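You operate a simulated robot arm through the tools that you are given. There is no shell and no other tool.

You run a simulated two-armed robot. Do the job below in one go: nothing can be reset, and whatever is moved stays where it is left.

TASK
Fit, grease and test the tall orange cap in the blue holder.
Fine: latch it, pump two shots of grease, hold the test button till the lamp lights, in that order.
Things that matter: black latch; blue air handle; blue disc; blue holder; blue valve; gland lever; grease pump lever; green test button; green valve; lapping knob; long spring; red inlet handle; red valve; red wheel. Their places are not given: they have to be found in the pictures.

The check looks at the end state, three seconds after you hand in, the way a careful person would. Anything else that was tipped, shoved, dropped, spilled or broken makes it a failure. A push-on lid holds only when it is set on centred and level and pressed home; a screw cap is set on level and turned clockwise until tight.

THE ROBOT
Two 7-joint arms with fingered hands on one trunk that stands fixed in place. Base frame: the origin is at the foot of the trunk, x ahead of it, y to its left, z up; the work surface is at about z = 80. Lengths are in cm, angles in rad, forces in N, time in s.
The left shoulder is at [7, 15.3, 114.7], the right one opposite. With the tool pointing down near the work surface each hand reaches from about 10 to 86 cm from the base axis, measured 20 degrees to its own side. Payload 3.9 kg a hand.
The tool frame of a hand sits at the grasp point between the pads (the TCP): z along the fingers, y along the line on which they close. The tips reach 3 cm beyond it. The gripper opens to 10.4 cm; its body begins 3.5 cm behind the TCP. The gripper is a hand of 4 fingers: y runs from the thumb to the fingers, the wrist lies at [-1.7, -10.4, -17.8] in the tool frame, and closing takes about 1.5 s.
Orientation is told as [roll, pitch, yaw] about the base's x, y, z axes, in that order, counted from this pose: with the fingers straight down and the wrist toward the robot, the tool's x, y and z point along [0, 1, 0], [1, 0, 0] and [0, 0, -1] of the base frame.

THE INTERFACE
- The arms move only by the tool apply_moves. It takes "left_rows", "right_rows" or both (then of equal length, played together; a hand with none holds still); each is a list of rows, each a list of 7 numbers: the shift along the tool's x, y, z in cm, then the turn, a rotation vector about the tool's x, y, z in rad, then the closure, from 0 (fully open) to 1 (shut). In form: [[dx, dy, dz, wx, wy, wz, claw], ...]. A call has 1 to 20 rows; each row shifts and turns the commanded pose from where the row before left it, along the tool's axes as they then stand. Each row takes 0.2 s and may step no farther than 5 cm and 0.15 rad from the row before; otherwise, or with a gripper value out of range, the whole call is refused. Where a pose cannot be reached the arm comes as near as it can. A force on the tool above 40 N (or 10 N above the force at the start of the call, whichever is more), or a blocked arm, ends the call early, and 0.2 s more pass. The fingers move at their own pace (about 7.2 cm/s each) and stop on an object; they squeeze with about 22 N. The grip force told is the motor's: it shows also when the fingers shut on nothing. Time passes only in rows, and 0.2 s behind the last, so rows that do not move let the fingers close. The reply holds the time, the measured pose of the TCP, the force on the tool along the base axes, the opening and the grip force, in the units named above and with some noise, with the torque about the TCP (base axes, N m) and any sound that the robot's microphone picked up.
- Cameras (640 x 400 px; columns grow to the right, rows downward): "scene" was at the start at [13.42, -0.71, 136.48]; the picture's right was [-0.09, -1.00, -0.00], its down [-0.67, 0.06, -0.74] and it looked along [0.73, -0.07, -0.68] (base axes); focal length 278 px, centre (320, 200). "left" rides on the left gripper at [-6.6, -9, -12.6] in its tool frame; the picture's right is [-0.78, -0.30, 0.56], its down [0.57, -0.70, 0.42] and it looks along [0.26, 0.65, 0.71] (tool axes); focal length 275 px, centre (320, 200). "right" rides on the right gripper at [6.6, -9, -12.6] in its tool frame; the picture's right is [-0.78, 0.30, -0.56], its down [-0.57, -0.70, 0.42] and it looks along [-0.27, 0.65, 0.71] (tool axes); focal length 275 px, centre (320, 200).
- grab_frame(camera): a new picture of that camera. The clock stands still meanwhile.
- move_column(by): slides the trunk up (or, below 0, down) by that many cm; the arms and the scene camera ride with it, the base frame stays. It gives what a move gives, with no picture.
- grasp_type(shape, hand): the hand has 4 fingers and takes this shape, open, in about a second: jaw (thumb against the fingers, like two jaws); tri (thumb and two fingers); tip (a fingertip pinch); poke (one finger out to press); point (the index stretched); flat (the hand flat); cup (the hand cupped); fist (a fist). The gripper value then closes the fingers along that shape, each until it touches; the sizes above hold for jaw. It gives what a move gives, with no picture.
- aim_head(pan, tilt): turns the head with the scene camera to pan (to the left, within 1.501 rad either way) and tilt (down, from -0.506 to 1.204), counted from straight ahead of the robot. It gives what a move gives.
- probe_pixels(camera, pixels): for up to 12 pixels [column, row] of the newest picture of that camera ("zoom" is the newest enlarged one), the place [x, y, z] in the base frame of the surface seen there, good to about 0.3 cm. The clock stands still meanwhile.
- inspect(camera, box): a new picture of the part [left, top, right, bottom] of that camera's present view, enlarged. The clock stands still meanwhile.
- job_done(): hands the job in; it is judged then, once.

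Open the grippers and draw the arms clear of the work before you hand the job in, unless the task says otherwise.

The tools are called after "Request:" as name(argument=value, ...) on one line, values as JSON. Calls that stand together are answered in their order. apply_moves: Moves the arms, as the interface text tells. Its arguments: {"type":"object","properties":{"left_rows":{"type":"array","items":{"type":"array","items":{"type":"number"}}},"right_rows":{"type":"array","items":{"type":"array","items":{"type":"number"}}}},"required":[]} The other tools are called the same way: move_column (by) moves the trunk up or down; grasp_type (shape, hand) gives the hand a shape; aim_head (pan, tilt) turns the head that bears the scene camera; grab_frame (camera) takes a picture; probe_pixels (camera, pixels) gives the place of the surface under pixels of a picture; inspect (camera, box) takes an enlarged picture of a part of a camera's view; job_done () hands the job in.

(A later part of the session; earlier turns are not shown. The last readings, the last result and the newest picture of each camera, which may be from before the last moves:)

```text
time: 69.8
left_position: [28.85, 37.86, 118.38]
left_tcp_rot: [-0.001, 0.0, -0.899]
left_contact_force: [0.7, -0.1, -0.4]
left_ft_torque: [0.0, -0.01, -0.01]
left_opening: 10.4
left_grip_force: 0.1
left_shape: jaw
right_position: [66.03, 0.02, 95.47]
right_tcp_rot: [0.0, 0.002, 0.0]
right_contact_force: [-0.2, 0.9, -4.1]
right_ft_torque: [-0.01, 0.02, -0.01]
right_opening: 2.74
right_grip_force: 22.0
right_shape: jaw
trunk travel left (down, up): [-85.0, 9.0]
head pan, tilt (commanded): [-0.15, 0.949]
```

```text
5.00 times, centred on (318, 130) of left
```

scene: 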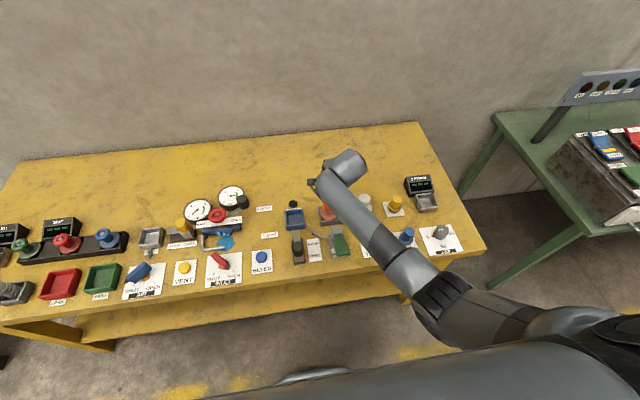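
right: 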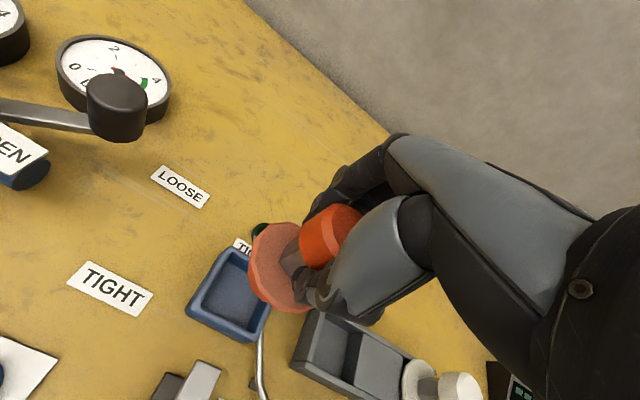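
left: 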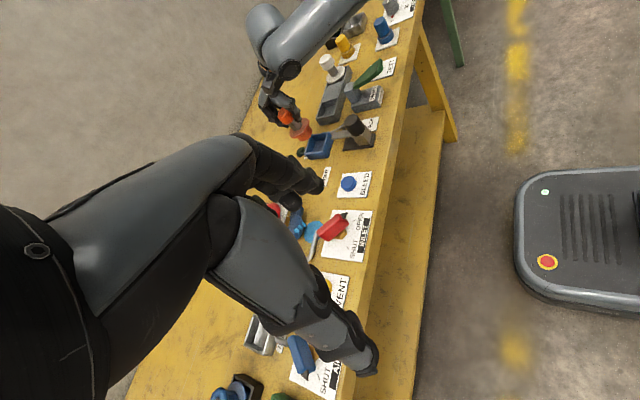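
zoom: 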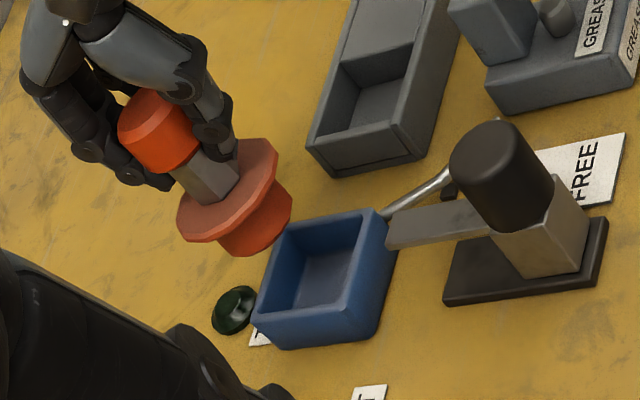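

The disc is centred on (66,0.05), matching the holder. I lower the column 4 cm, to just above the rim, and look.

Request:
move_column(by=-4)

Request:
apply_moves(right_rows=[[0, 0, 0, 0, 0, 0, 1], [0, 0, 0, 0, 0, 0, 1]])

Request:
inspect(camera="left", box=[270, 90, 366, 170])

Request:
inspect(camera="right", box=[200, 180, 360, 340])

```text
time: 70.6
left_position: [28.82, 37.86, 114.49]
left_tcp_rot: [0.001, 0.0, -0.9]
left_contact_force: [0.7, 0.3, 0.2]
left_ft_torque: [0.01, -0.02, 0.02]
left_opening: 10.41
left_grip_force: 0.1
left_shape: jaw
right_position: [66.04, 0.07, 91.35]
right_tcp_rot: [0.0, 0.002, 0.001]
right_contact_force: [0.0, -0.2, -5.4]
right_ft_torque: [0.0, 0.04, -0.02]
right_opening: 2.72
right_grip_force: 22.4
right_shape: jaw
trunk travel left (down, up): [-81.0, 13.0]
head pan, tilt (commanded): [-0.15, 0.949]
```

```text
time: 71.2
left_position: [28.79, 37.77, 114.36]
left_tcp_rot: [-0.002, -0.002, -0.9]
left_contact_force: [0.7, -0.4, 1.2]
left_ft_torque: [0.01, -0.03, -0.01]
left_opening: 10.4
left_grip_force: 0.1
left_shape: jaw
right_position: [66.13, 0.0, 91.41]
right_tcp_rot: [0.0, 0.001, 0.0]
right_contact_force: [0.1, 0.2, -4.6]
right_ft_torque: [-0.02, 0.02, 0.02]
right_opening: 2.72
right_grip_force: 22.1
right_shape: jaw
trunk travel left (down, up): [-81.0, 13.0]
head pan, tilt (commanded): [-0.15, 0.949]
```

```text
5.00 times, centred on (318, 130) of left
```

zoom: 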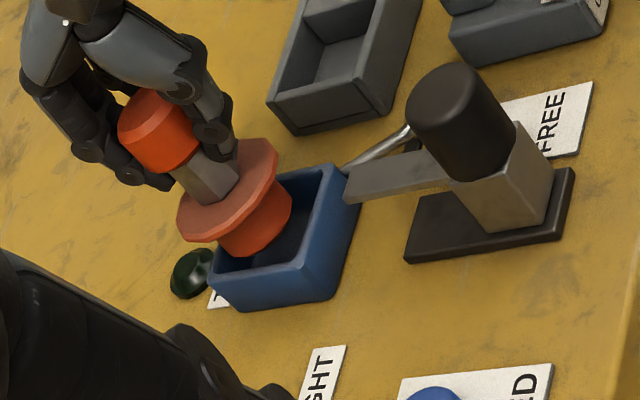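

```text
2.50 times, centred on (280, 260) of right
```

zoom: 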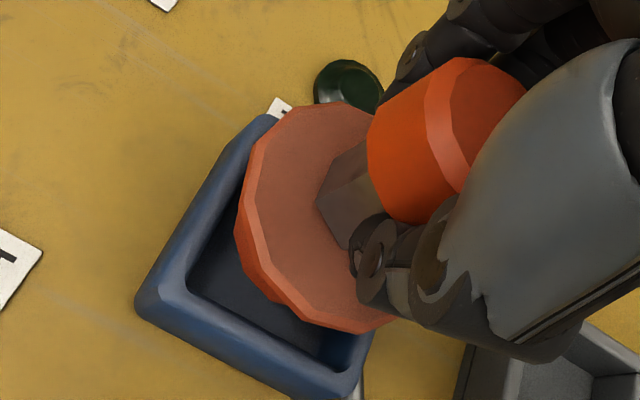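

Aligned over the holder with the latch bar clear. I lower by 1.5 cm, then in small steps while watching the force.

Request:
move_column(by=-1.5)

Request:
move_column(by=-0.6)

Request:
inspect(camera="right", box=[200, 180, 360, 340])

```text
time: 71.8
left_position: [28.79, 37.8, 112.99]
left_tcp_rot: [0.0, 0.0, -0.898]
left_contact_force: [-0.5, 0.1, 0.3]
left_ft_torque: [0.0, 0.03, -0.02]
left_opening: 10.39
left_grip_force: 0.0
left_shape: jaw
right_position: [66.02, -0.01, 89.85]
right_tcp_rot: [0.0, 0.002, -0.001]
right_contact_force: [-0.9, -1.0, -4.6]
right_ft_torque: [0.01, 0.01, -0.02]
right_opening: 2.75
right_grip_force: 22.3
right_shape: jaw
trunk travel left (down, up): [-79.5, 14.5]
head pan, tilt (commanded): [-0.15, 0.949]
```

```text
time: 72.4
left_position: [28.76, 37.93, 112.29]
left_tcp_rot: [-0.002, 0.001, -0.9]
left_contact_force: [-0.7, 0.6, -1.1]
left_ft_torque: [0.03, -0.02, 0.04]
left_opening: 10.4
left_grip_force: 0.1
left_shape: jaw
right_position: [66.0, 0.04, 89.24]
right_tcp_rot: [-0.001, 0.001, 0.0]
right_contact_force: [0.3, -0.4, -5.4]
right_ft_torque: [0.02, 0.02, -0.02]
right_opening: 2.72
right_grip_force: 21.7
right_shape: jaw
trunk travel left (down, up): [-78.9, 15.1]
head pan, tilt (commanded): [-0.15, 0.949]
```

```text
2.50 times, centred on (280, 260) of right
```

zoom: 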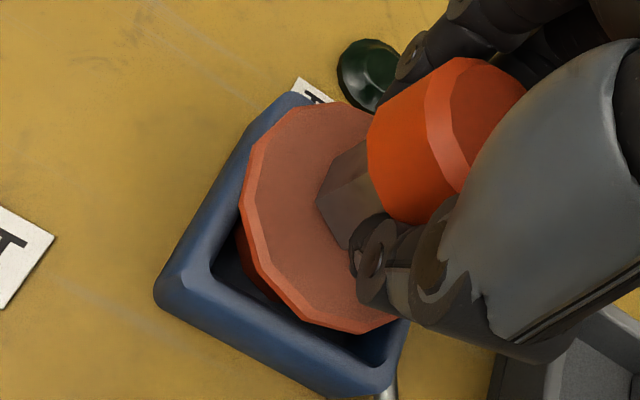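

Still hanging free (-5 N) with the plug inside the walls. I keep lowering in small column steps until the force shows contact.

Request:
move_column(by=-0.4)

Request:
move_column(by=-0.3)

```text
time: 72.9
left_position: [28.77, 37.9, 111.97]
left_tcp_rot: [-0.002, 0.001, -0.898]
left_contact_force: [0.1, -0.3, 0.0]
left_ft_torque: [-0.01, -0.02, 0.0]
left_opening: 10.4
left_grip_force: 0.0
left_shape: jaw
right_position: [66.03, 0.16, 88.9]
right_tcp_rot: [0.0, 0.001, 0.0]
right_contact_force: [0.1, 0.3, -4.7]
right_ft_torque: [-0.01, 0.0, -0.01]
right_opening: 2.74
right_grip_force: 22.0
right_shape: jaw
trunk travel left (down, up): [-78.5, 15.5]
head pan, tilt (commanded): [-0.15, 0.949]
```

```text
time: 73.4
left_position: [28.73, 37.94, 111.66]
left_tcp_rot: [0.001, 0.0, -0.899]
left_contact_force: [0.2, -0.3, 0.1]
left_ft_torque: [0.05, -0.01, 0.02]
left_opening: 10.38
left_grip_force: 0.1
left_shape: jaw
right_position: [66.04, 0.07, 88.8]
right_tcp_rot: [0.002, 0.001, 0.001]
right_contact_force: [0.3, 0.0, 1.4]
right_ft_torque: [-0.02, -0.03, -0.01]
right_opening: 2.76
right_grip_force: 21.9
right_shape: jaw
trunk travel left (down, up): [-78.2, 15.8]
head pan, tilt (commanded): [-0.15, 0.949]
```

Contact: force went from -4.7 to +1.4 N at hand z 88.8, the same height as in the tray. I press slightly more to seat it, then look.

Request:
move_column(by=-0.2)

Request:
inspect(camera="left", box=[270, 60, 366, 140])

Request:
inspect(camera="right", box=[200, 180, 360, 340])

```text
time: 74.0
left_position: [28.59, 37.95, 111.49]
left_tcp_rot: [0.0, -0.002, -0.898]
left_contact_force: [-0.2, -0.6, -0.6]
left_ft_torque: [-0.01, 0.01, 0.0]
left_opening: 10.4
left_grip_force: 0.2
left_shape: jaw
right_position: [65.91, 0.23, 88.75]
right_tcp_rot: [0.003, -0.003, 0.002]
right_contact_force: [-1.4, 1.4, 9.6]
right_ft_torque: [0.03, -0.05, 0.0]
right_opening: 2.77
right_grip_force: 22.3
right_shape: jaw
trunk travel left (down, up): [-78.0, 16.0]
head pan, tilt (commanded): [-0.15, 0.949]
```

```text
5.00 times, centred on (318, 100) of left
```

zoom: 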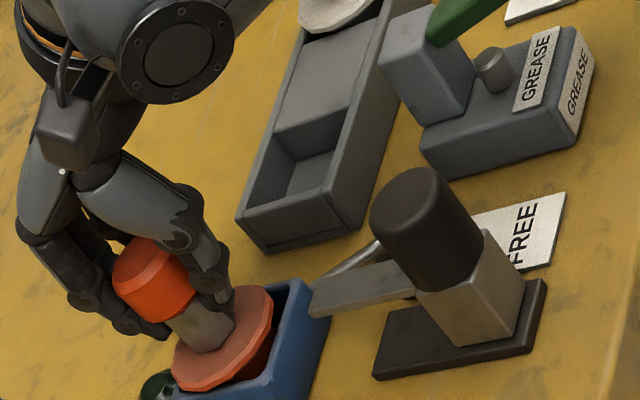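

```text
2.50 times, centred on (280, 260) of right
```

zoom: 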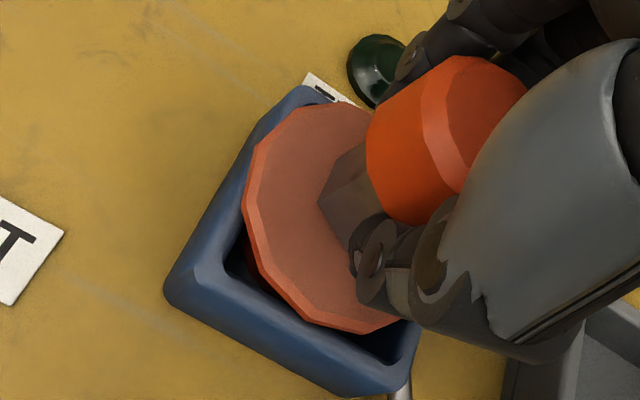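

It rests on the floor (≈14 N net down). I probe the disc rim and the holder rim once more for centring before letting go.

Request:
probe_pixels(camera="zoom", pixels=[[270, 180], [262, 225], [280, 275], [303, 300], [343, 318], [385, 318], [308, 132], [348, 110], [240, 180], [190, 290], [300, 350], [380, 375]])

```text
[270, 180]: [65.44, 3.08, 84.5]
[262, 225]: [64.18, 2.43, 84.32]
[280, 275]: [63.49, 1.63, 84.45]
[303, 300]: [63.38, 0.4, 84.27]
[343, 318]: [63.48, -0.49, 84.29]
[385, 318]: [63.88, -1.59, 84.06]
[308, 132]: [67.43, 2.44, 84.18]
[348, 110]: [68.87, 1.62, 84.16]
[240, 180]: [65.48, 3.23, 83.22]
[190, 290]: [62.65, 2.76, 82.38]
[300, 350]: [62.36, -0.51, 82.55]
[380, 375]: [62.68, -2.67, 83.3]
```

The disc centre is ≈(66.1,0.1), top z≈84.2, level. I open the hand part-way (to ~6.8 cm) to let go.

Request:
apply_moves(right_rows=[[0, 0, 0, 0, 0, 0, 0.7], [0, 0, 0, 0, 0, 0, 0.6], [0, 0, 0, 0, 0, 0, 0.5], [0, 0, 0, 0, 0, 0, 0.4], [0, 0, 0, 0, 0, 0, 0.35], [0, 0, 0, 0, 0, 0, 0.35], [0, 0, 0, 0, 0, 0, 0.35]])

Request:
inspect(camera="right", box=[200, 170, 400, 340])

Request:
inspect(camera="left", box=[270, 60, 366, 140])

```text
time: 75.5
left_position: [28.65, 37.91, 111.54]
left_tcp_rot: [0.0, 0.001, -0.898]
left_contact_force: [0.2, -0.5, 0.0]
left_ft_torque: [-0.04, -0.01, -0.03]
left_opening: 10.38
left_grip_force: 0.1
left_shape: jaw
right_position: [66.05, 0.05, 88.47]
right_tcp_rot: [0.0, 0.001, 0.0]
right_contact_force: [0.0, 0.4, 0.0]
right_ft_torque: [0.02, 0.0, 0.02]
right_opening: 6.73
right_grip_force: 0.0
right_shape: jaw
trunk travel left (down, up): [-78.0, 16.0]
head pan, tilt (commanded): [-0.15, 0.949]
```

```text
2.35 times, centred on (300, 255) of right
```

zoom: 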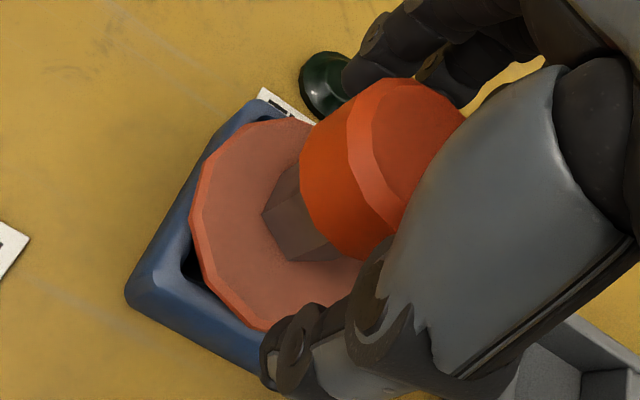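

```text
5.00 times, centred on (318, 100) of left
```

zoom: 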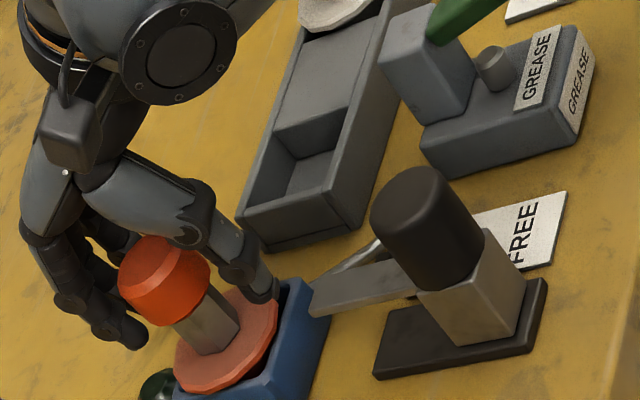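

The piece stands by itself in the holder. I raise the hand straight up 7.5 cm, clear of the knob.

Request:
apply_moves(right_rows=[[0, 0, -1, 0, 0, 0, 0.35], [0, 0, -2, 0, 0, 0, 0.35], [0, 0, -2.5, 0, 0, 0, 0.35], [0, 0, -2.5, 0, 0, 0, 0.35], [0, 0, 0, 0, 0, 0, 0.35]])

Request:
inspect(camera="right", box=[150, 170, 390, 340])

Request:
inspect(camera="left", box=[270, 60, 366, 140])

```text
time: 76.8
left_position: [28.73, 37.85, 111.51]
left_tcp_rot: [0.0, 0.0, -0.899]
left_contact_force: [0.3, 0.5, -0.1]
left_ft_torque: [0.03, 0.02, 0.0]
left_opening: 10.42
left_grip_force: 0.1
left_shape: jaw
right_position: [65.99, -0.36, 96.52]
right_tcp_rot: [-0.007, -0.002, -0.003]
right_contact_force: [-0.4, 0.0, -0.5]
right_ft_torque: [0.0, -0.01, 0.05]
right_opening: 6.72
right_grip_force: 0.0
right_shape: jaw
trunk travel left (down, up): [-78.0, 16.0]
head pan, tilt (commanded): [-0.15, 0.949]
```

```text
2.35 times, centred on (270, 255) of right
```

zoom: 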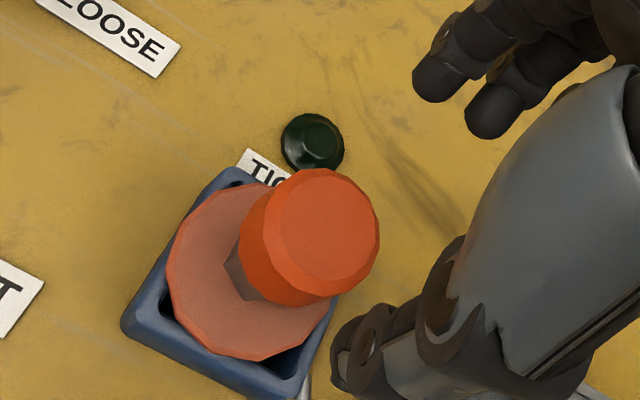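

```text
5.00 times, centred on (318, 100) of left
```

zoom: 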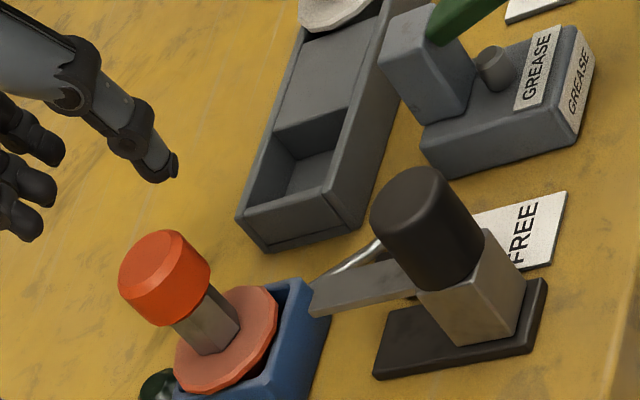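

The piece sits upright and centred in the holder. Now the latch: I move the right hand up, back to above the black knob (51.3,0) and check its lateral alignment.

Request:
apply_moves(right_rows=[[0, 0, -2.5, 0, 0, 0, 0.35], [0, 0, -2.5, 0, 0, 0, 0.35], [0, -3, 0, 0, 0, 0, 0.3], [0, -4, 0, 0, 0, 0, 0.3], [0.2, -4, 0, 0, 0, 0, 0.3], [0.2, -3.7, 0, 0, 0, 0, 0.3], [0, 0, 0, 0, 0, 0, 0.3], [0, 0, 0, 0, 0, 0, 0.3]])

Request:
inspect(camera="right", box=[150, 150, 430, 370])

Request:
grab_frame(camera="left")

```text
time: 77.9
left_position: [28.55, 37.79, 111.54]
left_tcp_rot: [0.0, 0.0, -0.898]
left_contact_force: [0.3, -0.8, -0.1]
left_ft_torque: [0.04, -0.01, -0.01]
left_opening: 10.39
left_grip_force: 0.0
left_shape: jaw
right_position: [60.1, -8.27, 100.81]
right_tcp_rot: [-0.166, -0.051, -0.048]
right_contact_force: [0.2, 0.2, 0.8]
right_ft_torque: [0.02, 0.02, 0.03]
right_opening: 7.27
right_grip_force: 0.0
right_shape: jaw
trunk travel left (down, up): [-78.0, 16.0]
head pan, tilt (commanded): [-0.15, 0.949]
stopped in row 5 (right hand): the arm was blocked; the commanded pose is now the measured one
```

```text
1.82 times, centred on (290, 260) of right
```

zoom: 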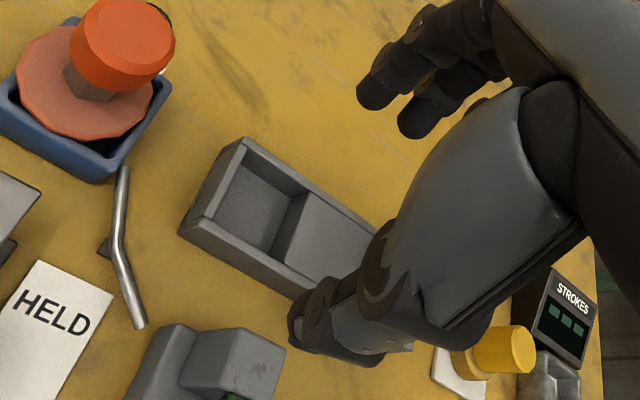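

```text
taken
```

left: 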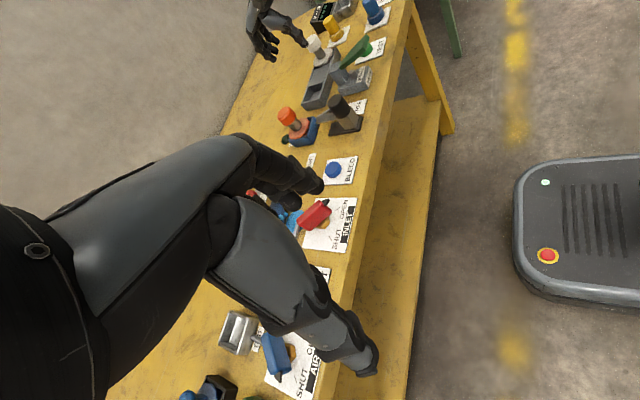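

The arm got blocked partway and sits at (60.1,-8.3,100.8), slightly tilted; nothing on the bench was touched as far as I can see. I look at the arm's posture with the head camera.

Request:
aim_head(pan=-0.4, tilt=0.85)

Request:
grab_frame(camera="scene")

```text
time: 78.6
left_position: [28.75, 37.82, 111.53]
left_tcp_rot: [-0.003, 0.0, -0.899]
left_contact_force: [-0.1, 0.2, 0.8]
left_ft_torque: [0.01, -0.01, 0.02]
left_opening: 10.42
left_grip_force: 0.0
left_shape: jaw
right_position: [60.38, -8.13, 100.61]
right_tcp_rot: [-0.169, -0.048, -0.05]
right_contact_force: [0.5, 0.1, 0.6]
right_ft_torque: [0.0, -0.02, 0.03]
right_opening: 7.3
right_grip_force: 0.0
right_shape: jaw
trunk travel left (down, up): [-78.0, 16.0]
head pan, tilt (commanded): [-0.4, 0.85]
```

```text
taken
```

scene: 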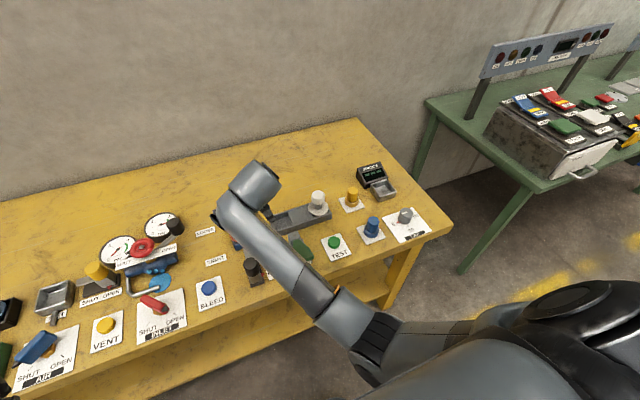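

I probe the elbow and forearm to see what might be hit (table edge or joint limit).

Request:
probe_pixels(camera="scene", pixels=[[362, 372], [370, 335], [330, 310], [300, 285], [270, 250], [235, 215], [255, 185], [440, 345], [520, 360], [300, 340], [395, 300], [420, 380]])

```text
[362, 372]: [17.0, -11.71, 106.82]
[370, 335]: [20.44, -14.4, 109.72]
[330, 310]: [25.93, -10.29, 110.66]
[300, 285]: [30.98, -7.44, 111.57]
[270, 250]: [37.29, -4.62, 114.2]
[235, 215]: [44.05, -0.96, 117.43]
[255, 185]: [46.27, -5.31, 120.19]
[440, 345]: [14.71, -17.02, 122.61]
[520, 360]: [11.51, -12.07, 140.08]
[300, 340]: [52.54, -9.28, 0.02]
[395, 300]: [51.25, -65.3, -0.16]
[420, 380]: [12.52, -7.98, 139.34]
```

The elbow is right in front of the trunk at (18,-13,107): the arm folded against its own body. Raising the trunk stretches the arm out again, so I lift it 15 cm, then straighten the hand while moving it down and forward.

Request:
move_column(by=15)

Request:
apply_moves(right_rows=[[0, 0.5, 2, 0.025, 0.085, -0.025, 0.3], [0, 0.5, 2, 0.025, 0.085, -0.025, 0.3], [0, 0, 2, 0, 0, 0, 0.3], [0, 0, 2, 0, 0, 0, 0.3], [0, 0, 2, 0, 0, 0, 0.3], [0, 0, 0, 0, 0, 0, 0.3]])

Request:
grab_frame(camera="scene")

```text
time: 80.4
left_position: [28.74, 37.89, 126.56]
left_tcp_rot: [-0.003, -0.001, -0.899]
left_contact_force: [-0.2, 0.2, 0.7]
left_ft_torque: [-0.02, 0.04, 0.0]
left_opening: 10.4
left_grip_force: 0.1
left_shape: jaw
right_position: [60.25, -8.13, 115.6]
right_tcp_rot: [-0.17, -0.047, -0.05]
right_contact_force: [0.8, 0.2, -0.6]
right_ft_torque: [0.02, 0.0, -0.03]
right_opening: 7.26
right_grip_force: 0.1
right_shape: jaw
trunk travel left (down, up): [-93.0, 1.0]
head pan, tilt (commanded): [-0.4, 0.85]
```

```text
time: 81.8
left_position: [28.65, 37.82, 126.45]
left_tcp_rot: [0.001, -0.001, -0.898]
left_contact_force: [0.1, 0.6, 0.2]
left_ft_torque: [-0.02, -0.01, 0.0]
left_opening: 10.37
left_grip_force: 0.0
left_shape: jaw
right_position: [61.1, -8.87, 105.56]
right_tcp_rot: [0.002, 0.006, -0.004]
right_contact_force: [-0.5, 0.0, -0.6]
right_ft_torque: [0.01, 0.06, 0.04]
right_opening: 7.27
right_grip_force: 0.1
right_shape: jaw
trunk travel left (down, up): [-93.0, 1.0]
head pan, tilt (commanded): [-0.4, 0.85]
```

```text
taken
```

scene: 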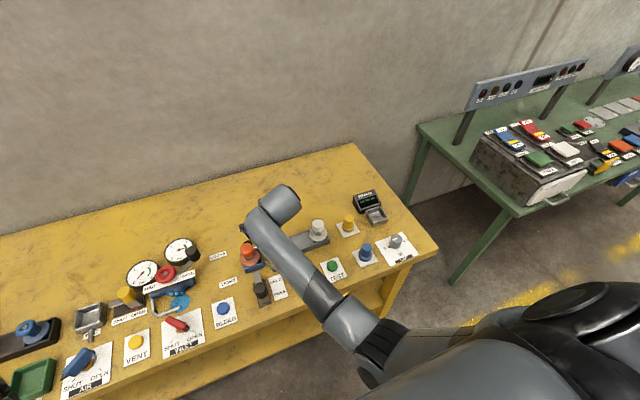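

Good, the hand is level at (61.1,-8.9,105.6). I step lower while moving back and left toward the latch knob, in small steps to watch for blocking.

Request:
apply_moves(right_rows=[[1, -1, 2, 0, 0, 0, 0.3], [1, -1, 2, 0, 0, 0, 0.3], [1.5, -1.5, 2, 0, 0, 0, 0.3], [1.5, -1.5, 1.5, 0, 0, 0, 0.3], [1.5, -1.5, 0, 0, 0, 0, 0.3], [0, 0, 0, 0, 0, 0, 0.3]])

Request:
grab_frame(camera="scene")

```text
time: 83.4
left_position: [28.74, 38.04, 126.45]
left_tcp_rot: [-0.001, 0.0, -0.898]
left_contact_force: [-0.2, 0.3, 0.2]
left_ft_torque: [0.03, 0.0, 0.01]
left_opening: 10.4
left_grip_force: 0.0
left_shape: jaw
right_position: [55.47, -8.16, 96.92]
right_tcp_rot: [-0.109, -0.005, -0.016]
right_contact_force: [0.2, 0.4, -0.7]
right_ft_torque: [-0.01, 0.0, 0.01]
right_opening: 7.26
right_grip_force: 0.1
right_shape: jaw
trunk travel left (down, up): [-93.0, 1.0]
head pan, tilt (commanded): [-0.4, 0.85]
stopped in row 6 (right hand): the arm was blocked; the commanded pose is now the measured one
```

```text
taken
```

scene: 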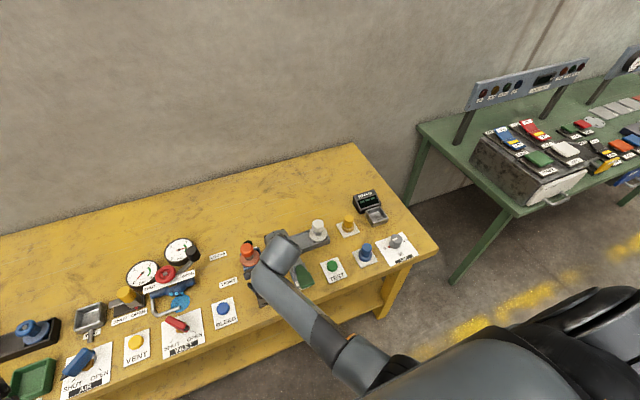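

Blocked again at (55.5,-8.2,96.9): the elbow can't come further inward with this hand yaw. Yawing the hand positive puts its wrist to the right and forward, so I back off, level it and yaw to about 1.2.

Request:
apply_moves(right_rows=[[-0.5, 1, -1.5, 0, 0.055, -0.01, 0.3], [-0.5, 1, -1.5, 0, 0.055, 0, 0.3], [0, 0, 0, 0, 0, -0.14, 0.3], [0, 0, 0, 0, 0, -0.14, 0.3], [0, 0, 0, 0, 0, -0.14, 0.3], [0, 0, 0, 0, 0, -0.14, 0.3], [0, 0, 0, 0, 0, -0.14, 0.3], [0, 0, 0, 0, 0, -0.14, 0.3], [0, 0, 0, 0, 0, -0.14, 0.3], [0, 0, 0, 0, 0, -0.14, 0.3], [0, 0, 0, 0, 0, -0.08, 0.3], [0, 0, 0, 0, 0, 0, 0.3]])

Request:
grab_frame(camera="scene")

Request:
grab_frame(camera="right")

```text
time: 86.0
left_position: [28.63, 37.8, 126.52]
left_tcp_rot: [0.0, 0.001, -0.899]
left_contact_force: [0.4, -0.4, 0.1]
left_ft_torque: [0.02, 0.03, 0.0]
left_opening: 10.41
left_grip_force: 0.1
left_shape: jaw
right_position: [57.26, -8.74, 100.03]
right_tcp_rot: [-0.002, -0.004, 1.195]
right_contact_force: [0.5, 0.3, -0.3]
right_ft_torque: [0.02, -0.02, 0.02]
right_opening: 7.25
right_grip_force: 0.1
right_shape: jaw
trunk travel left (down, up): [-93.0, 1.0]
head pan, tilt (commanded): [-0.4, 0.85]
```

```text
taken
```

scene: 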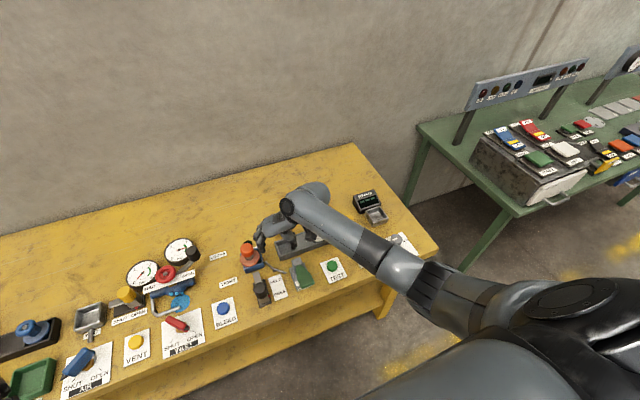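

```text
taken
```

right: 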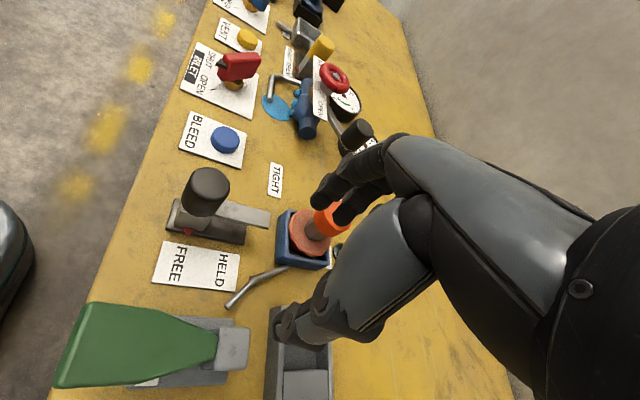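

With yaw 1.2 the elbow swung outward and the view is clear. I move to above the latch knob (51.3,0) at z≈98 in small steps.

Request:
apply_moves(right_rows=[[2.19, 1.49, 0.5, 0, 0, 0, 0.3], [2.19, 1.49, 0.5, 0, 0, 0, 0.3], [2.19, 1.49, 0.5, 0, 0, 0, 0.3], [2.19, 1.49, 0.5, 0, 0, 0, 0.3], [0, 0, 0, 0, 0, 0, 0.3], [0, 0, 0, 0, 0, 0, 0.3]])

Request:
grab_frame(camera="right")

Request:
grab_frame(camera="scene")

```text
time: 87.4
left_position: [28.7, 37.88, 126.37]
left_tcp_rot: [-0.002, -0.001, -0.9]
left_contact_force: [0.1, -0.1, 0.0]
left_ft_torque: [0.02, 0.0, -0.02]
left_opening: 10.37
left_grip_force: 0.2
left_shape: jaw
right_position: [51.39, 0.16, 98.1]
right_tcp_rot: [-0.002, -0.005, 1.193]
right_contact_force: [0.6, 0.0, -0.2]
right_ft_torque: [-0.01, 0.01, -0.01]
right_opening: 7.27
right_grip_force: 0.1
right_shape: jaw
trunk travel left (down, up): [-93.0, 1.0]
head pan, tilt (commanded): [-0.4, 0.85]
```

```text
taken
```

right: 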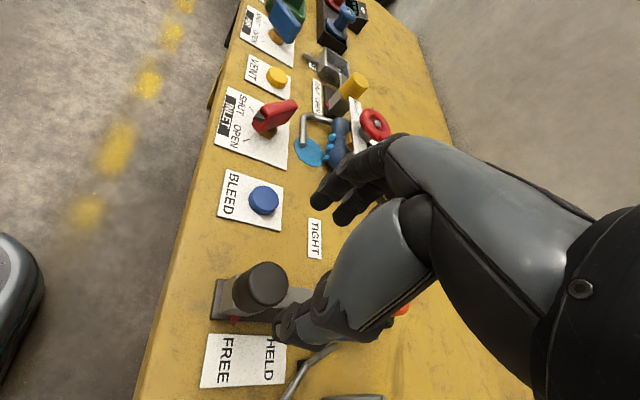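

```text
taken
```

scene: 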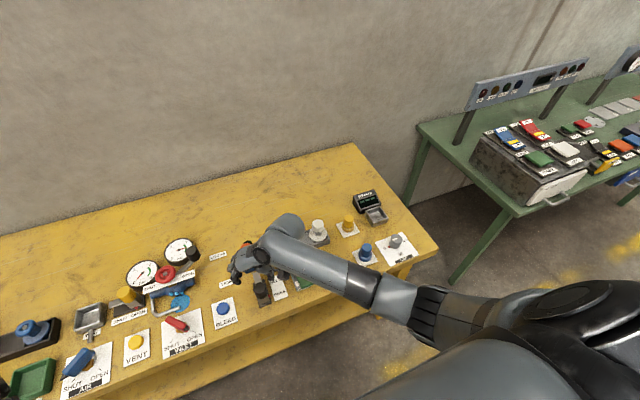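

The hand is above the latch. I zoom in on the knob in the right camera (260,285) and probe its centre and extent.

Request:
inspect(camera="right", box=[190, 240, 350, 390])

Request:
probe_pixels(camera="zoom", pixels=[[275, 105], [200, 110], [350, 110], [275, 65], [275, 160], [280, 200], [150, 170], [170, 220], [400, 160], [250, 260], [190, 220], [310, 380]])

```text
2.67 times, centred on (270, 315) of right
```

zoom: 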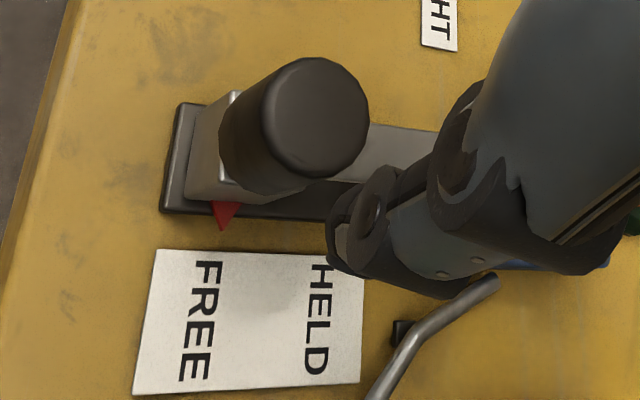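

```text
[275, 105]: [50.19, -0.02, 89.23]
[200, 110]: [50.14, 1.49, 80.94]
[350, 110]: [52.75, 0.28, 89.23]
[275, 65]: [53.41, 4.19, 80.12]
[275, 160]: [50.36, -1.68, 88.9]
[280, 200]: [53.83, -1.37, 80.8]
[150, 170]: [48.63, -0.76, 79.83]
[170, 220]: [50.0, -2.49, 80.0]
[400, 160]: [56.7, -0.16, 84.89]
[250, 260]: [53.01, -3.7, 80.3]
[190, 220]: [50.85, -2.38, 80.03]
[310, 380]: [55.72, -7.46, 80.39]
```

The knob centre is ≈(51.65,0.0), top z 89.25, about 3.6 cm wide. I correct by 0.3 cm and descend 9.6 cm to straddle it.

Request:
apply_moves(right_rows=[[-0.3, -0.05, 2.4, 0, 0, 0, 0.3], [0, 0, 2.4, 0, 0, 0, 0.3], [0, 0, 2.4, 0, 0, 0, 0.3], [0, 0, 2.4, 0, 0, 0, 0.3], [0, 0, 0, 0, 0, 0, 0.3], [0, 0, 0, 0, 0, 0, 0.3]])

Request:
grab_frame(camera="right")

Request:
inspect(camera="scene", box=[190, 200, 350, 320])

```text
time: 88.8
left_position: [28.78, 37.82, 126.48]
left_tcp_rot: [0.0, 0.001, -0.897]
left_contact_force: [-0.2, 0.8, -0.1]
left_ft_torque: [0.03, -0.02, 0.01]
left_opening: 10.39
left_grip_force: 0.0
left_shape: jaw
right_position: [51.75, -0.04, 88.38]
right_tcp_rot: [-0.002, -0.005, 1.196]
right_contact_force: [-0.2, -0.7, -0.1]
right_ft_torque: [-0.02, 0.03, 0.0]
right_opening: 7.28
right_grip_force: 0.1
right_shape: jaw
trunk travel left (down, up): [-93.0, 1.0]
head pan, tilt (commanded): [-0.4, 0.85]
```

```text
taken
```

right: 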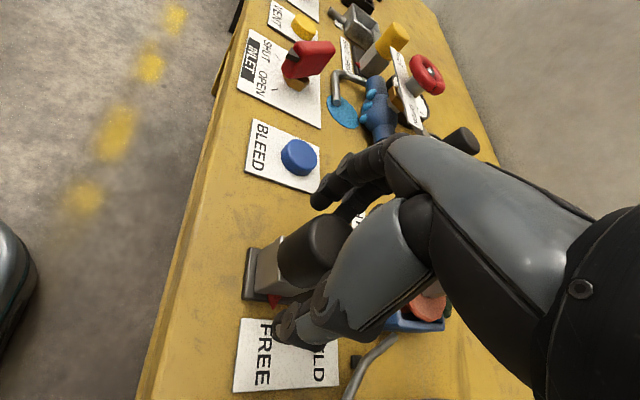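

```text
3.33 times, centred on (270, 260) of scene
```

zoom: 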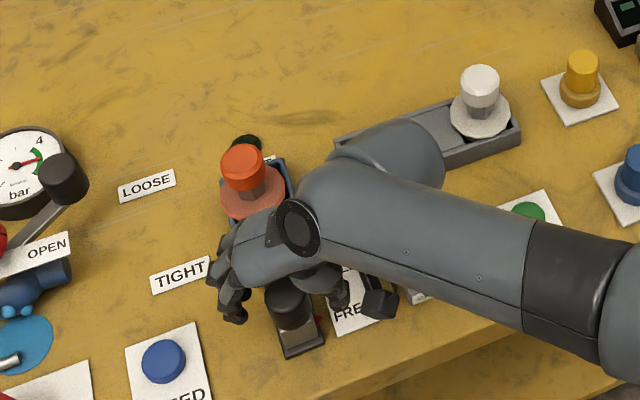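

The knob (315,250) is between thumb and fingers. I close the hand on it.

Request:
apply_moves(right_rows=[[0, 0, 0, 0, 0, 0, 0.45], [0, 0, 0, 0, 0, 0, 0.55], [0, 0, 0, 0, 0, 0, 0.65], [0, 0, 0, 0, 0, 0, 0.75], [0, 0, 0, 0, 0, 0, 0.9], [0, 0, 0, 0, 0, 0, 1], [0, 0, 0, 0, 0, 0, 1], [0, 0, 0, 0, 0, 0, 1]])

Request:
grab_frame(camera="right")

Request:
inspect(camera="scene", box=[190, 200, 350, 320])

```text
time: 90.6
left_position: [28.68, 37.79, 126.5]
left_tcp_rot: [0.001, 0.0, -0.898]
left_contact_force: [0.4, 0.1, 0.7]
left_ft_torque: [-0.03, -0.02, 0.0]
left_opening: 10.39
left_grip_force: 0.1
left_shape: jaw
right_position: [51.75, -0.17, 88.19]
right_tcp_rot: [-0.002, -0.005, 1.193]
right_contact_force: [-0.4, -2.2, -0.7]
right_ft_torque: [-0.06, -0.01, -0.05]
right_opening: 2.93
right_grip_force: 22.7
right_shape: jaw
trunk travel left (down, up): [-93.0, 1.0]
head pan, tilt (commanded): [-0.4, 0.85]
```

```text
taken
```

right: 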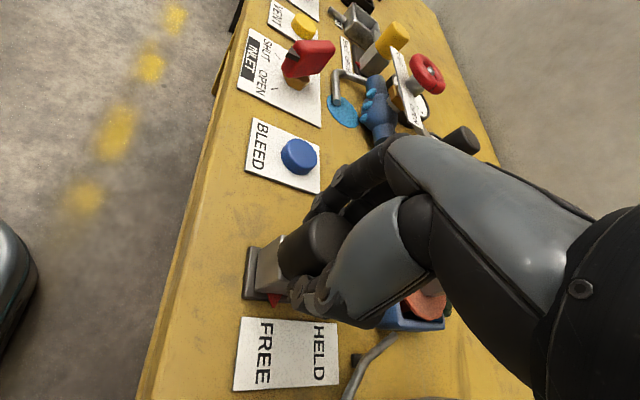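

```text
3.33 times, centred on (270, 260) of scene
```

zoom: 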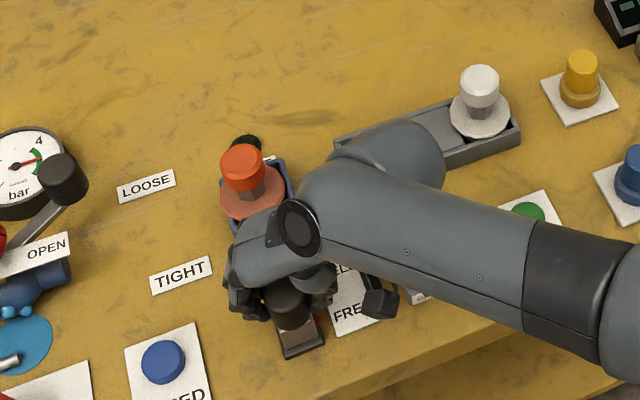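

The grip holds (22.7 N, 2.9 cm). I check from the left camera how much room there is between the hand and the orange cap before sliding forward.

Request:
grab_frame(camera="left")

Request:
inspect(camera="left", box=[260, 90, 400, 200])

```text
taken
```

left: 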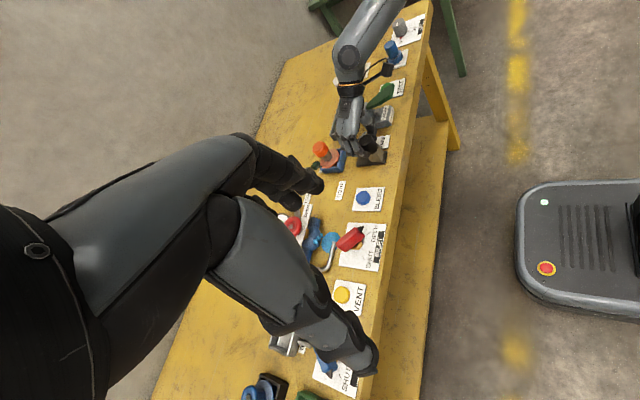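

```text
3.64 times, centred on (330, 145) of left
```

zoom: 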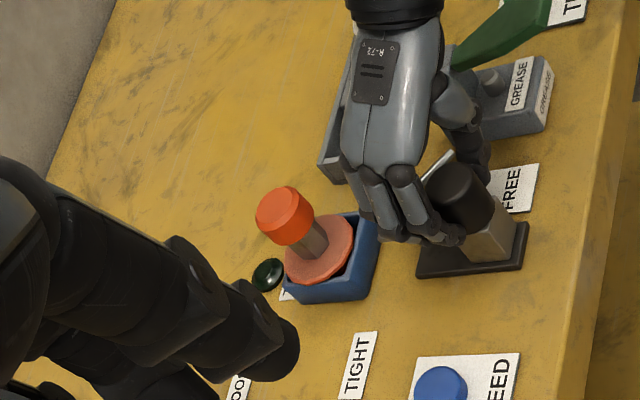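

The back of the hand faces the cap. I probe its front edge and the cap's knob for clearance.

Request:
probe_pixels(camera="zoom", pixels=[[368, 185], [365, 205], [385, 230], [350, 150], [360, 120], [405, 190], [430, 210], [290, 200], [308, 215], [345, 230], [355, 90], [370, 175]])

```text
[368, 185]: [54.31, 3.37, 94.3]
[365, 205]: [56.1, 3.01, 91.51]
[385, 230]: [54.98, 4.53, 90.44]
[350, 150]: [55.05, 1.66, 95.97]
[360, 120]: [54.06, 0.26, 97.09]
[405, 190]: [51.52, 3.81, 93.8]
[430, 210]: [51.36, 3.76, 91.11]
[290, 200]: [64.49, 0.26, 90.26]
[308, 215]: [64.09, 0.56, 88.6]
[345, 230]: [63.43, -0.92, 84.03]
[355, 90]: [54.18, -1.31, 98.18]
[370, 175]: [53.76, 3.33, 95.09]
```

The hand's front edge is at x≈56; after a 4.7 cm slide it would be ≈60.8, leaving about 3 cm to the knob. I slide the latch forward, first 2 cm.

Request:
apply_moves(right_rows=[[-0.37, 0.145, 0, 0, 0, 0, 1], [-0.47, 0.18, 0, 0, 0, 0, 1], [-0.47, 0.18, 0, 0, 0, 0, 1], [-0.47, 0.18, 0, 0, 0, 0, 1], [0, 0, 0, 0, 0, 0, 1]])

Request:
grab_frame(camera="right")

Request:
inspect(camera="left", box=[260, 90, 400, 200])

```text
time: 91.8
left_position: [28.76, 37.67, 126.49]
left_tcp_rot: [0.001, 0.001, -0.899]
left_contact_force: [-0.4, -0.4, -0.6]
left_ft_torque: [-0.02, -0.02, 0.04]
left_opening: 10.41
left_grip_force: 0.0
left_shape: jaw
right_position: [53.63, -0.24, 88.4]
right_tcp_rot: [-0.003, -0.005, 1.194]
right_contact_force: [-1.2, -4.2, -4.5]
right_ft_torque: [-0.07, -0.02, -0.02]
right_opening: 2.89
right_grip_force: 22.0
right_shape: jaw
trunk travel left (down, up): [-93.0, 1.0]
head pan, tilt (commanded): [-0.4, 0.85]
```

```text
taken
```

right: 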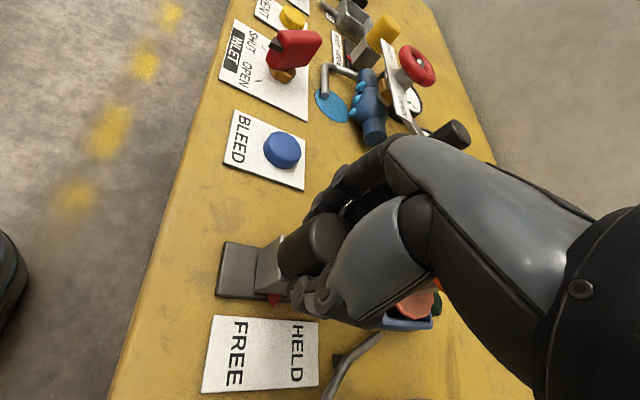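

```text
3.64 times, centred on (330, 145) of left
```

zoom: 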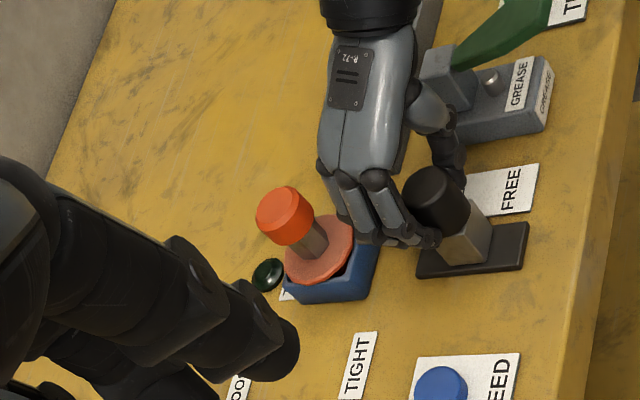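

The latch moves smoothly (base plate appears behind the block). I probe the front finger against the disc edge before going on.

Request:
probe_pixels(camera="zoom", pixels=[[325, 180], [330, 195], [340, 215], [350, 225], [360, 240], [375, 240], [345, 240], [325, 215], [350, 255]])

Request:
inspect(camera="scene", box=[210, 210, 310, 290])

```text
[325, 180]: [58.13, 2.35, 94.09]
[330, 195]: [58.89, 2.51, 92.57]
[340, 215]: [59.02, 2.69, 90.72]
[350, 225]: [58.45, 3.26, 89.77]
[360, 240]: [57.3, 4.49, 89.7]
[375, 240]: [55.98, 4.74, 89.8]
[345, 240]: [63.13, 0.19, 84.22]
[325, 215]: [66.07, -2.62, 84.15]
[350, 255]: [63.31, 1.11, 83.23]
```

```text
5.00 times, centred on (260, 250) of scene
```

zoom: 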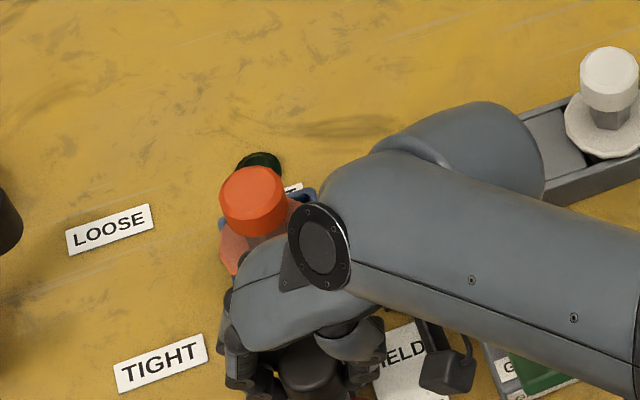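

Clearance is still ample (front finger x≈59.0, cap knob from x≈64). I slide another 1.9 cm.

Request:
apply_moves(right_rows=[[-0.47, 0.18, 0, 0, 0, 0, 1], [-0.47, 0.18, 0, 0, 0, 0, 1], [-0.47, 0.18, 0, 0, 0, 0, 1], [-0.37, 0.145, 0, 0, 0, 0, 1], [0, 0, 0, 0, 0, 0, 1]])

Request:
inspect(camera="left", box=[260, 90, 400, 200])

Request:
grab_frame(camera="right")

```text
time: 93.0
left_position: [28.77, 37.75, 126.43]
left_tcp_rot: [0.0, 0.001, -0.899]
left_contact_force: [1.1, -1.1, -0.3]
left_ft_torque: [0.02, 0.0, -0.05]
left_opening: 10.43
left_grip_force: 0.1
left_shape: jaw
right_position: [55.58, -0.06, 88.35]
right_tcp_rot: [-0.004, -0.006, 1.193]
right_contact_force: [1.7, -4.8, -1.3]
right_ft_torque: [-0.07, -0.07, -0.06]
right_opening: 2.91
right_grip_force: 22.3
right_shape: jaw
trunk travel left (down, up): [-93.0, 1.0]
head pan, tilt (commanded): [-0.4, 0.85]
```

```text
3.64 times, centred on (330, 145) of left
```

zoom: 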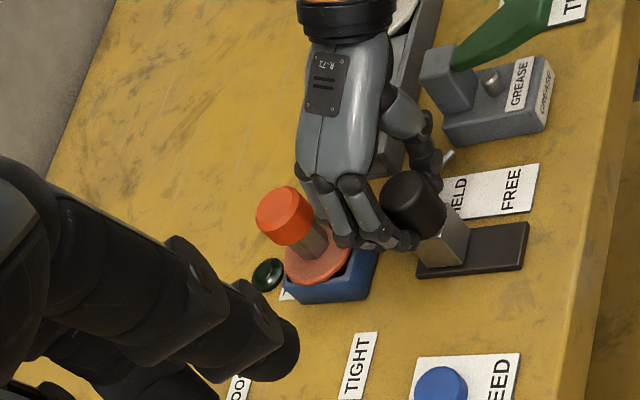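

```text
taken
```

right: 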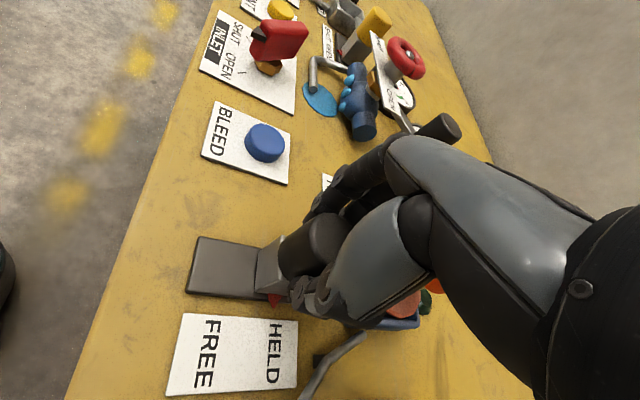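

The red pointer (272,300) is coming level with HELD. I push on in small steps until it stops or the force rises.

Request:
apply_moves(right_rows=[[-0.28, 0.11, 0, 0, 0, 0, 1], [-0.28, 0.11, 0, 0, 0, 0, 1], [-0.19, 0.07, 0, 0, 0, 0, 1], [0, 0, 0, 0, 0, 0, 1]])

Request:
inspect(camera="right", box=[150, 190, 350, 390])

Request:
inspect(camera="left", box=[260, 90, 400, 200])

```text
time: 94.0
left_position: [28.59, 37.78, 126.59]
left_tcp_rot: [-0.001, 0.001, -0.899]
left_contact_force: [-0.2, 0.0, -0.4]
left_ft_torque: [-0.01, -0.03, 0.04]
left_opening: 10.4
left_grip_force: 0.0
left_shape: jaw
right_position: [56.31, -0.06, 88.29]
right_tcp_rot: [-0.001, -0.007, 1.193]
right_contact_force: [-2.3, -3.7, 4.7]
right_ft_torque: [-0.12, 0.05, -0.02]
right_opening: 2.91
right_grip_force: 21.8
right_shape: jaw
trunk travel left (down, up): [-93.0, 1.0]
head pan, tilt (commanded): [-0.4, 0.85]
```

```text
2.00 times, centred on (250, 290) of right
```

zoom: 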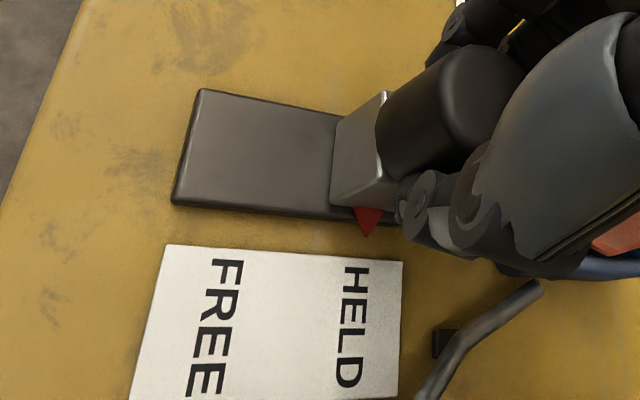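

```text
3.64 times, centred on (330, 145) of left
```

zoom: 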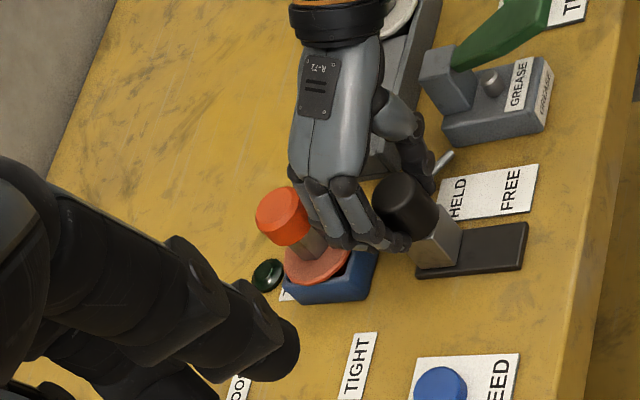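

The pointer is at HELD. I probe it and nudge forward a little more to find the end stop.

Request:
probe_pixels(camera="zoom", pixels=[[368, 228], [370, 212], [355, 325], [217, 320]])

Request:
apply_moves(right_rows=[[-0.19, 0.07, 0, 0, 0, 0, 1], [-0.19, 0.07, 0, 0, 0, 0, 1], [0, 0, 0, 0, 0, 0, 1]])

Request:
inspect(camera="right", box=[150, 190, 350, 390])

```text
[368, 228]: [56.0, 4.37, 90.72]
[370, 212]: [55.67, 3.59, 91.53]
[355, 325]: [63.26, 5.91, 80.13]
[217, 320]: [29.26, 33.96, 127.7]
```

```text
time: 94.8
left_position: [28.49, 37.87, 126.56]
left_tcp_rot: [0.002, 0.0, -0.9]
left_contact_force: [0.4, 0.3, -0.1]
left_ft_torque: [0.03, 0.0, 0.03]
left_opening: 10.39
left_grip_force: 0.0
left_shape: jaw
right_position: [56.42, -0.14, 88.4]
right_tcp_rot: [-0.003, -0.005, 1.196]
right_contact_force: [-11.5, -1.9, 0.7]
right_ft_torque: [-0.08, 0.28, 0.1]
right_opening: 2.9
right_grip_force: 21.9
right_shape: jaw
trunk travel left (down, up): [-93.0, 1.0]
head pan, tilt (commanded): [-0.4, 0.85]
```

```text
2.00 times, centred on (250, 290) of right
```

zoom: 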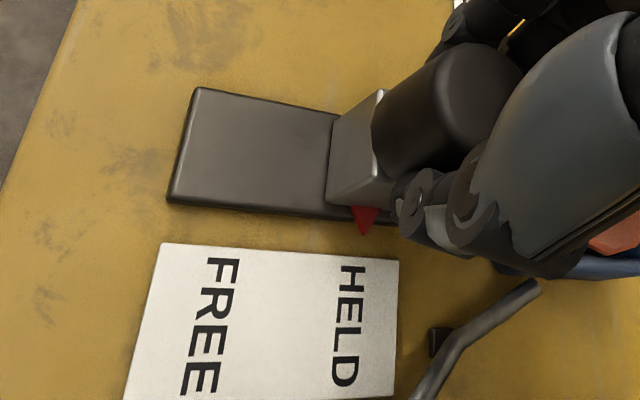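

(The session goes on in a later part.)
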